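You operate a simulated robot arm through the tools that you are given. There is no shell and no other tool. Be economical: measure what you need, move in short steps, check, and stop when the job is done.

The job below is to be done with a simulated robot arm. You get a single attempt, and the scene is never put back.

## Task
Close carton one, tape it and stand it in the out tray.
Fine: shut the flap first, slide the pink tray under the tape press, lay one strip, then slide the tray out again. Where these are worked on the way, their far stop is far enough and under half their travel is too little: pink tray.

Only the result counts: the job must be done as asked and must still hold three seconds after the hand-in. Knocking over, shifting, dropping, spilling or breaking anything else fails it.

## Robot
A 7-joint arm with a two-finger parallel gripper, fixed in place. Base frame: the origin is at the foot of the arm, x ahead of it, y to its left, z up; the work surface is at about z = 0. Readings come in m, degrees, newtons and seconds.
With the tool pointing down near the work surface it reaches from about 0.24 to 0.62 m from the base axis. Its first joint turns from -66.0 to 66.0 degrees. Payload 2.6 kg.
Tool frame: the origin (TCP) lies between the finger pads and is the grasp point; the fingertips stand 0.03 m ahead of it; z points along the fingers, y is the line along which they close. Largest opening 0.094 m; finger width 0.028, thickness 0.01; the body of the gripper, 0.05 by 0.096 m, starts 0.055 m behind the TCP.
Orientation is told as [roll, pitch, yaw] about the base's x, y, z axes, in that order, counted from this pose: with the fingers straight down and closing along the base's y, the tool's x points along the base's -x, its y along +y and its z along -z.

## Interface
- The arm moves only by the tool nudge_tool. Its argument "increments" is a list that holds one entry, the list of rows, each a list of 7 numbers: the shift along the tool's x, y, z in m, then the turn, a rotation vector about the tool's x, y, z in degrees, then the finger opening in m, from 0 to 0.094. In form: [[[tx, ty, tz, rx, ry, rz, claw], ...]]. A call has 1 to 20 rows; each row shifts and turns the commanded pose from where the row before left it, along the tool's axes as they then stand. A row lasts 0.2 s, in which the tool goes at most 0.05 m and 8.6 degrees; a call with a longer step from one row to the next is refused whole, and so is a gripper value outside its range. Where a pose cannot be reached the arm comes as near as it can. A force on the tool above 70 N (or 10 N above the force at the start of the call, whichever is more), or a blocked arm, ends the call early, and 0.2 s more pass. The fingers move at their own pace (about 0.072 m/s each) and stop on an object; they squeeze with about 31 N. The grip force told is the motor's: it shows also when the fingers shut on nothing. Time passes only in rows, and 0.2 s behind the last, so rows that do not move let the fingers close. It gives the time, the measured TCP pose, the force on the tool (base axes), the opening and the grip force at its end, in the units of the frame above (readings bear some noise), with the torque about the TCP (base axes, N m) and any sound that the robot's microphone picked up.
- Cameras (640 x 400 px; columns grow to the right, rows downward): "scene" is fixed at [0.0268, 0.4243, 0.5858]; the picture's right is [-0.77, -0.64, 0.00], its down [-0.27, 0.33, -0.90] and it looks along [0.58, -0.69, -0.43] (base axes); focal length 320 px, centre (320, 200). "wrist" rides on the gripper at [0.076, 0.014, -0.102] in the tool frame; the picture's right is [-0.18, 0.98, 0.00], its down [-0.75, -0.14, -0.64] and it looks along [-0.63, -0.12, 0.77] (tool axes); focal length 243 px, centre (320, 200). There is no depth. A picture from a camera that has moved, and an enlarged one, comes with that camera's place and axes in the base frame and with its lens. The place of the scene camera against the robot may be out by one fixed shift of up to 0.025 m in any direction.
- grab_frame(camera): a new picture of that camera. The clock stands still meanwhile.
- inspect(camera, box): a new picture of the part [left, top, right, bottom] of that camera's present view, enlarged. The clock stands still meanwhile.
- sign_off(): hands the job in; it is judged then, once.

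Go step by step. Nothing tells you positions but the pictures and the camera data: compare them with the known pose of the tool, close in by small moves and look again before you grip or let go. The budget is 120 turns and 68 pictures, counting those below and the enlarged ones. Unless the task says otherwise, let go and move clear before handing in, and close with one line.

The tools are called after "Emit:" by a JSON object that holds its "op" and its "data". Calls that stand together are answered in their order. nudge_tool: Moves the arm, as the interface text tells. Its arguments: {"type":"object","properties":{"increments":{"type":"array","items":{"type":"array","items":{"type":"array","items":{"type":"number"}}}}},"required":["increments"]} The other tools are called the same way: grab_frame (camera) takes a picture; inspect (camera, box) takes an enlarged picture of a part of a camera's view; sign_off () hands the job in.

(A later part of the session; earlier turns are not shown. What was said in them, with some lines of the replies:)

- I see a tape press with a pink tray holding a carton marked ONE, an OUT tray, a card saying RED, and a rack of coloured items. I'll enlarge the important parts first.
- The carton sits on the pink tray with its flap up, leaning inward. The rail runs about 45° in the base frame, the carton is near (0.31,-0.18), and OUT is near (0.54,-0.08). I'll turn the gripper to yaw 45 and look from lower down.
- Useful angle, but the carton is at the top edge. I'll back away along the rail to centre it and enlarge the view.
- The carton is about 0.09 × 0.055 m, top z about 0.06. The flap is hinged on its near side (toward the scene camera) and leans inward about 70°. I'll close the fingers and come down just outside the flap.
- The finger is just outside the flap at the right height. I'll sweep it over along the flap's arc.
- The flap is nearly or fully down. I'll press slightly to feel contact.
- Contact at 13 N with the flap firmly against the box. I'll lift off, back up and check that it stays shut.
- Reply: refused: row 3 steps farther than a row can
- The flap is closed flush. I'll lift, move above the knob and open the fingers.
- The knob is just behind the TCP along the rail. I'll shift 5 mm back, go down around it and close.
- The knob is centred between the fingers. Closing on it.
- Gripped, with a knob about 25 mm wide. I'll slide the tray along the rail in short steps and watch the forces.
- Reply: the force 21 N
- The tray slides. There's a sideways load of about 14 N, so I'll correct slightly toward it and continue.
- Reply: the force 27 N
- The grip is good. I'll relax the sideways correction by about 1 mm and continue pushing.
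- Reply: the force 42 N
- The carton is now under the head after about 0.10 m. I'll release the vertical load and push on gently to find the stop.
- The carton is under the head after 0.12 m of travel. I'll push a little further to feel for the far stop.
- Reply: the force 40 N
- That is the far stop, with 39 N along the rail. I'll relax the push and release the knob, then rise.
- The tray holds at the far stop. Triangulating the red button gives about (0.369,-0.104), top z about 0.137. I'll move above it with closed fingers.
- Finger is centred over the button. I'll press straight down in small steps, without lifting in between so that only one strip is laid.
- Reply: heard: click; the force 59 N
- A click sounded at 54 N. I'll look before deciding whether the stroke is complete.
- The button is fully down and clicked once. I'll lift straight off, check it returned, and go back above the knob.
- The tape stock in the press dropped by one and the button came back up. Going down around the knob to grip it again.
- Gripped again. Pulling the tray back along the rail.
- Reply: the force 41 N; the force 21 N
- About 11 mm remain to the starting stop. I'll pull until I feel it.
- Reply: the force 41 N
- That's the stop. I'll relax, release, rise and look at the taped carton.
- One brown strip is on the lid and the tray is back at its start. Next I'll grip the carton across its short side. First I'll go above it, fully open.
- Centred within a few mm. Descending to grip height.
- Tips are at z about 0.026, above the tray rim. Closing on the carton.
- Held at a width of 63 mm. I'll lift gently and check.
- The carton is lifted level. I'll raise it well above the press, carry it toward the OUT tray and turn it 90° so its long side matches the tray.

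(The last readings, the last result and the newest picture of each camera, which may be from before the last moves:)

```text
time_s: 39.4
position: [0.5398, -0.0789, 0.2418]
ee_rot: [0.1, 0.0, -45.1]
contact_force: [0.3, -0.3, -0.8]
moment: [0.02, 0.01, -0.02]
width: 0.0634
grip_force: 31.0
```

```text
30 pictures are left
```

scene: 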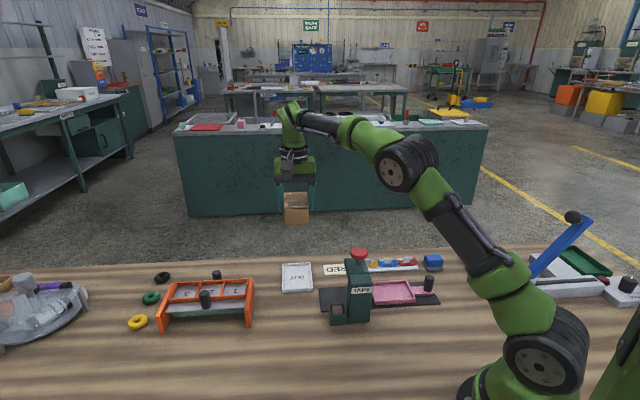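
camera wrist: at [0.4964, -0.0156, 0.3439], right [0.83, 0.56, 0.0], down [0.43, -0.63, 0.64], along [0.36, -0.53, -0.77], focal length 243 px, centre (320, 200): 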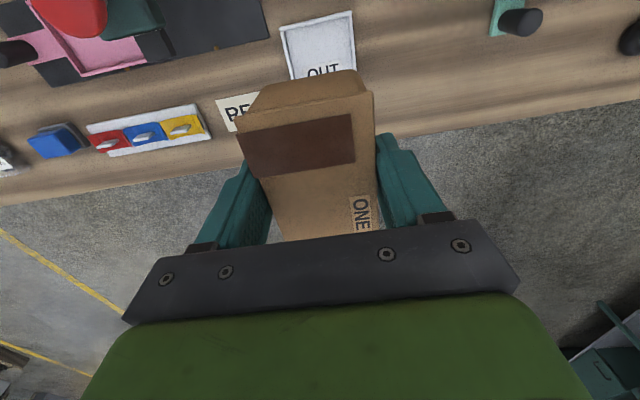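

The carton is over the tray in the matching direction. I'll lower it partway and check the alignment.

Emit:
{"op": "nudge_tool", "data": {"increments": [[[0, 0, 0.04, 0, 0, 0, 0.04], [0, 0, 0.04, 0, 0, 0, 0.04], [0, 0, 0.04, 0, 0, 0, 0.04], [0, 0, 0.03, 0, 0, 0, 0.04], [0, 0, 0, 0, 0, 0, 0.04]]]}}

Emit:
{"op": "inspect", "data": {"camera": "wrist", "box": [200, 0, 440, 150]}}

Emit:
{"op": "inspect", "data": {"camera": "scene", "box": [240, 220, 370, 300]}}

```text
time_s: 40.6
position: [0.5399, -0.0809, 0.0907]
ee_rot: [0.0, 0.0, -45.1]
contact_force: [0.8, -0.5, -0.3]
moment: [-0.01, 0.02, 0.04]
width: 0.0633
grip_force: 31.1
```

```text
2.67 times, centred on (320, 75) of wrist
camera zoom: at [0.4966, -0.0164, 0.1943], right [0.83, 0.56, 0.0], down [0.43, -0.63, 0.64], along [0.36, -0.53, -0.77], focal length 647 px, centre (320, 533)
```

zoom: 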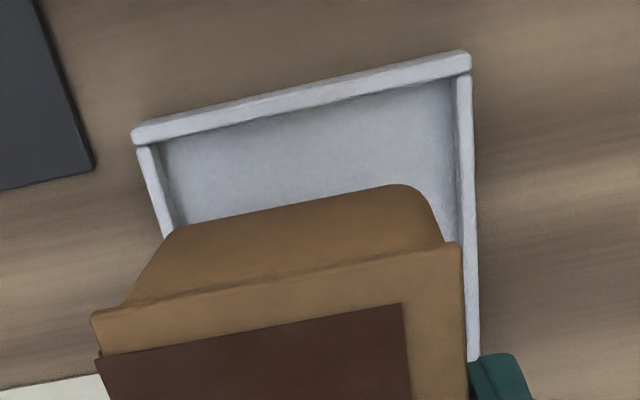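

```text
4.92 times, centred on (305, 260) of scene
camera zoom: at [0.0268, 0.4243, 0.5858], right [-0.77, -0.64, 0.0], down [-0.27, 0.33, -0.9], along [0.58, -0.69, -0.43], focal length 1573 px, centre (394, -95)
```

zoom: 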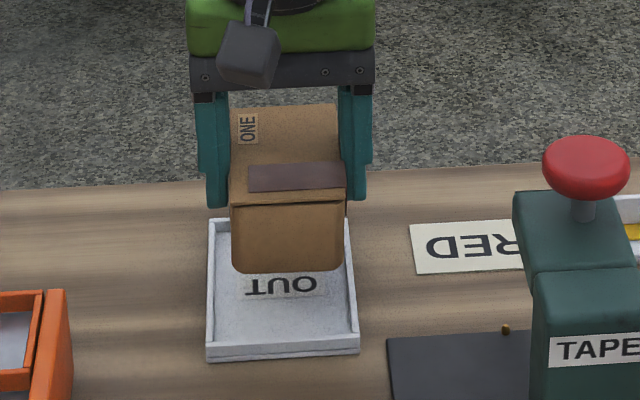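

The carton needs about 5 mm along the rail direction and 6 mm toward the near end. I'll correct, lower most of the way, and look again.

Emit:
{"op": "nudge_tool", "data": {"increments": [[[0.006, 0.005, 0, 0, 0, 0, 0.04], [0, 0, 0.012, 0, 0, 0, 0.04], [0, 0, 0, 0, 0, 0, 0.04]]]}}

Emit:
{"op": "inspect", "data": {"camera": "wrist", "box": [200, 0, 440, 150]}}

Emit:
{"op": "inspect", "data": {"camera": "scene", "box": [240, 220, 370, 300]}}

```text
time_s: 41.4
position: [0.5394, -0.0722, 0.08]
ee_rot: [0.0, 0.0, -44.9]
contact_force: [-0.6, 0.8, -0.6]
moment: [0.0, -0.01, -0.02]
width: 0.0634
grip_force: 31.1
```

```text
2.67 times, centred on (320, 75) of wrist
camera zoom: at [0.4961, -0.008, 0.1834], right [0.83, 0.56, 0.0], down [0.43, -0.63, 0.64], along [0.36, -0.53, -0.77], focal length 647 px, centre (320, 533)
```

zoom: 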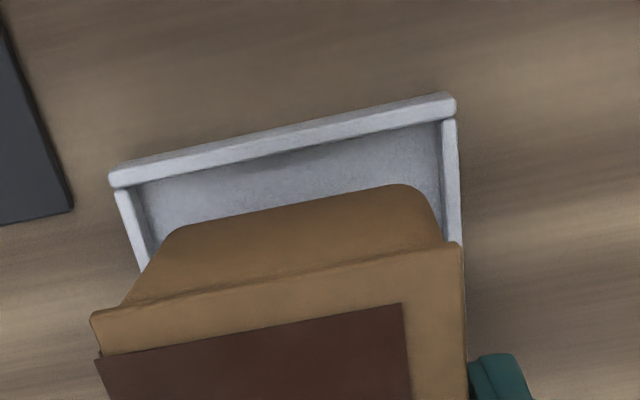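

```text
4.92 times, centred on (305, 260) of scene
camera zoom: at [0.0268, 0.4243, 0.5858], right [-0.77, -0.64, 0.0], down [-0.27, 0.33, -0.9], along [0.58, -0.69, -0.43], focal length 1573 px, centre (394, -95)
```

zoom: 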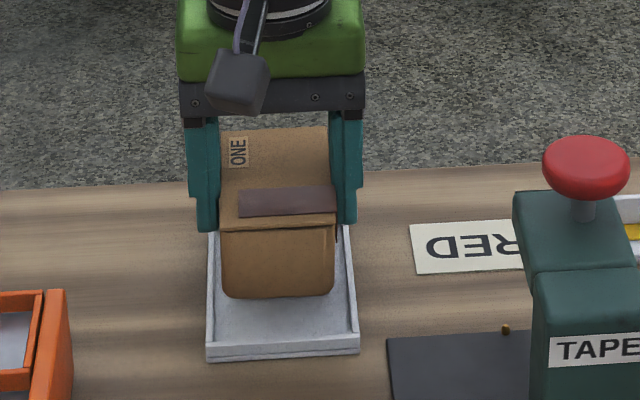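

Clearances are now about 7 mm on every side. Lowering gently until contact.

Emit:
{"op": "nudge_tool", "data": {"increments": [[[0, 0, 0.012, 0, 0, 0, 0.04], [0, 0, 0.006, 0, 0, 0, 0.04], [0, 0, 0.003, 0, 0, 0, 0.04], [0, 0, 0, 0, 0, 0, 0.04]]]}}

Emit:
{"op": "inspect", "data": {"camera": "scene", "box": [240, 220, 370, 300]}}

```text
time_s: 42.4
position: [0.5381, -0.0727, 0.0584]
ee_rot: [0.1, 0.0, -45.0]
contact_force: [-0.1, -0.2, 0.3]
moment: [0.0, -0.02, 0.02]
width: 0.0634
grip_force: 31.1
```

```text
4.92 times, centred on (305, 260) of scene
camera zoom: at [0.0268, 0.4243, 0.5858], right [-0.77, -0.64, 0.0], down [-0.27, 0.33, -0.9], along [0.58, -0.69, -0.43], focal length 1573 px, centre (394, -95)
```

zoom: 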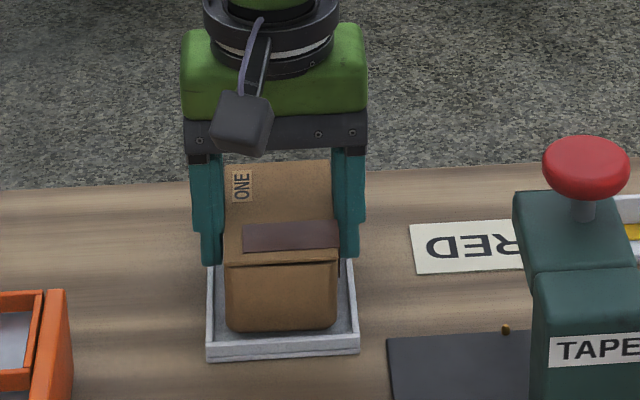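

No contact yet, but it is inside the rim. I'll go down in 1–2 mm steps.

Emit:
{"op": "nudge_tool", "data": {"increments": [[[0, 0, 0.002, 0, 0, 0, 0.04], [0, 0, 0.0015, 0, 0, 0, 0.04], [0, 0, 0, 0, 0, 0, 0.04]]]}}

```text
time_s: 43.2
position: [0.538, -0.0731, 0.0555]
ee_rot: [0.0, 0.0, -45.0]
contact_force: [0.1, -0.3, -0.5]
moment: [0.03, 0.03, 0.01]
width: 0.0635
grip_force: 30.5
```

Emit:
{"op": "nudge_tool", "data": {"increments": [[[0, 0, 0.0015, 0, 0, 0, 0.04], [0, 0, 0.0015, 0, 0, 0, 0.04], [0, 0, 0, 0, 0, 0, 0.04]]]}}

```text
time_s: 44.0
position: [0.5402, -0.0726, 0.0532]
ee_rot: [0.0, -0.1, -45.0]
contact_force: [-0.3, 1.3, 6.9]
moment: [-0.04, 0.18, -0.02]
width: 0.0634
grip_force: 31.3
```

Carton touches the tray floor (7 N). I'll open a little, then check before rising.

Emit:
{"op": "nudge_tool", "data": {"increments": [[[0, 0, 0, 0, 0, 0, 0.066], [0, 0, 0, 0, 0, 0, 0.072], [0, 0, 0, 0, 0, 0, 0.084], [0, 0, 0, 0, 0, 0, 0.084]]]}}

Emit:
{"op": "inspect", "data": {"camera": "scene", "box": [240, 220, 370, 300]}}

```text
time_s: 45.0
position: [0.5371, -0.0715, 0.0525]
ee_rot: [0.1, 0.1, -45.1]
contact_force: [0.9, 0.1, -0.3]
moment: [-0.03, 0.01, -0.03]
width: 0.0838
grip_force: 0.0
```

```text
4.92 times, centred on (305, 260) of scene
camera zoom: at [0.0268, 0.4243, 0.5858], right [-0.77, -0.64, 0.0], down [-0.27, 0.33, -0.9], along [0.58, -0.69, -0.43], focal length 1573 px, centre (394, -95)
```

zoom: 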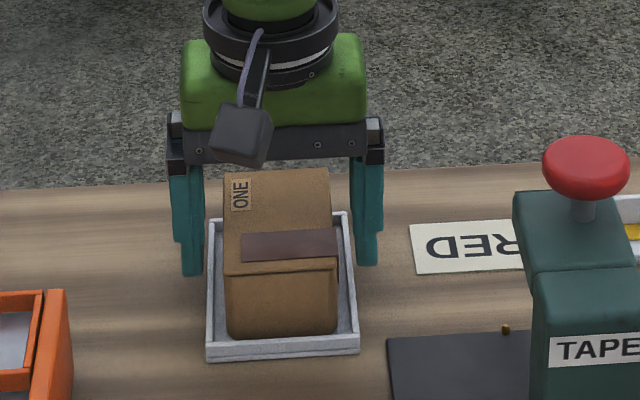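

The carton stands inside the tray and the fingers are free. Rising straight up and checking the whole scene.

Emit:
{"op": "nudge_tool", "data": {"increments": [[[0, 0, -0.02, 0, 0, 0, 0.084], [0, 0, -0.04, 0, 0, 0, 0.084], [0, 0, -0.045, 0, 0, 0, 0.084], [0, 0, -0.045, 0, 0, 0, 0.084], [0, 0, -0.045, 0, 0, 0, 0.084], [0, 0, 0, 0, 0, 0, 0.084]]]}}

Emit:
{"op": "inspect", "data": {"camera": "scene", "box": [240, 220, 370, 300]}}

Emit:
{"op": "inspect", "data": {"camera": "scene", "box": [100, 200, 460, 424]}}

```text
time_s: 46.4
position: [0.5379, -0.071, 0.2499]
ee_rot: [0.0, 0.0, -45.0]
contact_force: [-0.5, -1.2, 0.2]
moment: [-0.03, 0.02, -0.01]
width: 0.0838
grip_force: 0.1
```

```text
4.92 times, centred on (305, 260) of scene
camera zoom: at [0.0268, 0.4243, 0.5858], right [-0.77, -0.64, 0.0], down [-0.27, 0.33, -0.9], along [0.58, -0.69, -0.43], focal length 1573 px, centre (394, -95)
```

zoom: 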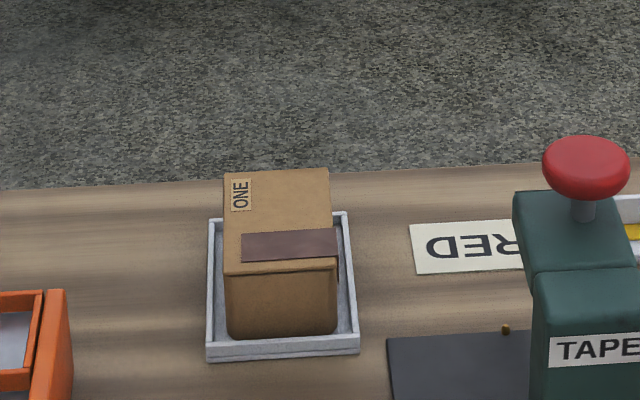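

```text
refused: 424 is not a number from 0 to 400
```

The carton stands closed and taped inside the OUT tray, the pink tray is back out, and the gripper is clear. Handing in.

Emit:
{"op": "sign_off", "data": {}}

```text
The job is handed in.
```

Carton one is closed, taped with one strip and standing upright in the out tray. The pink tray is slid back out, and I saw nothing else disturbed.
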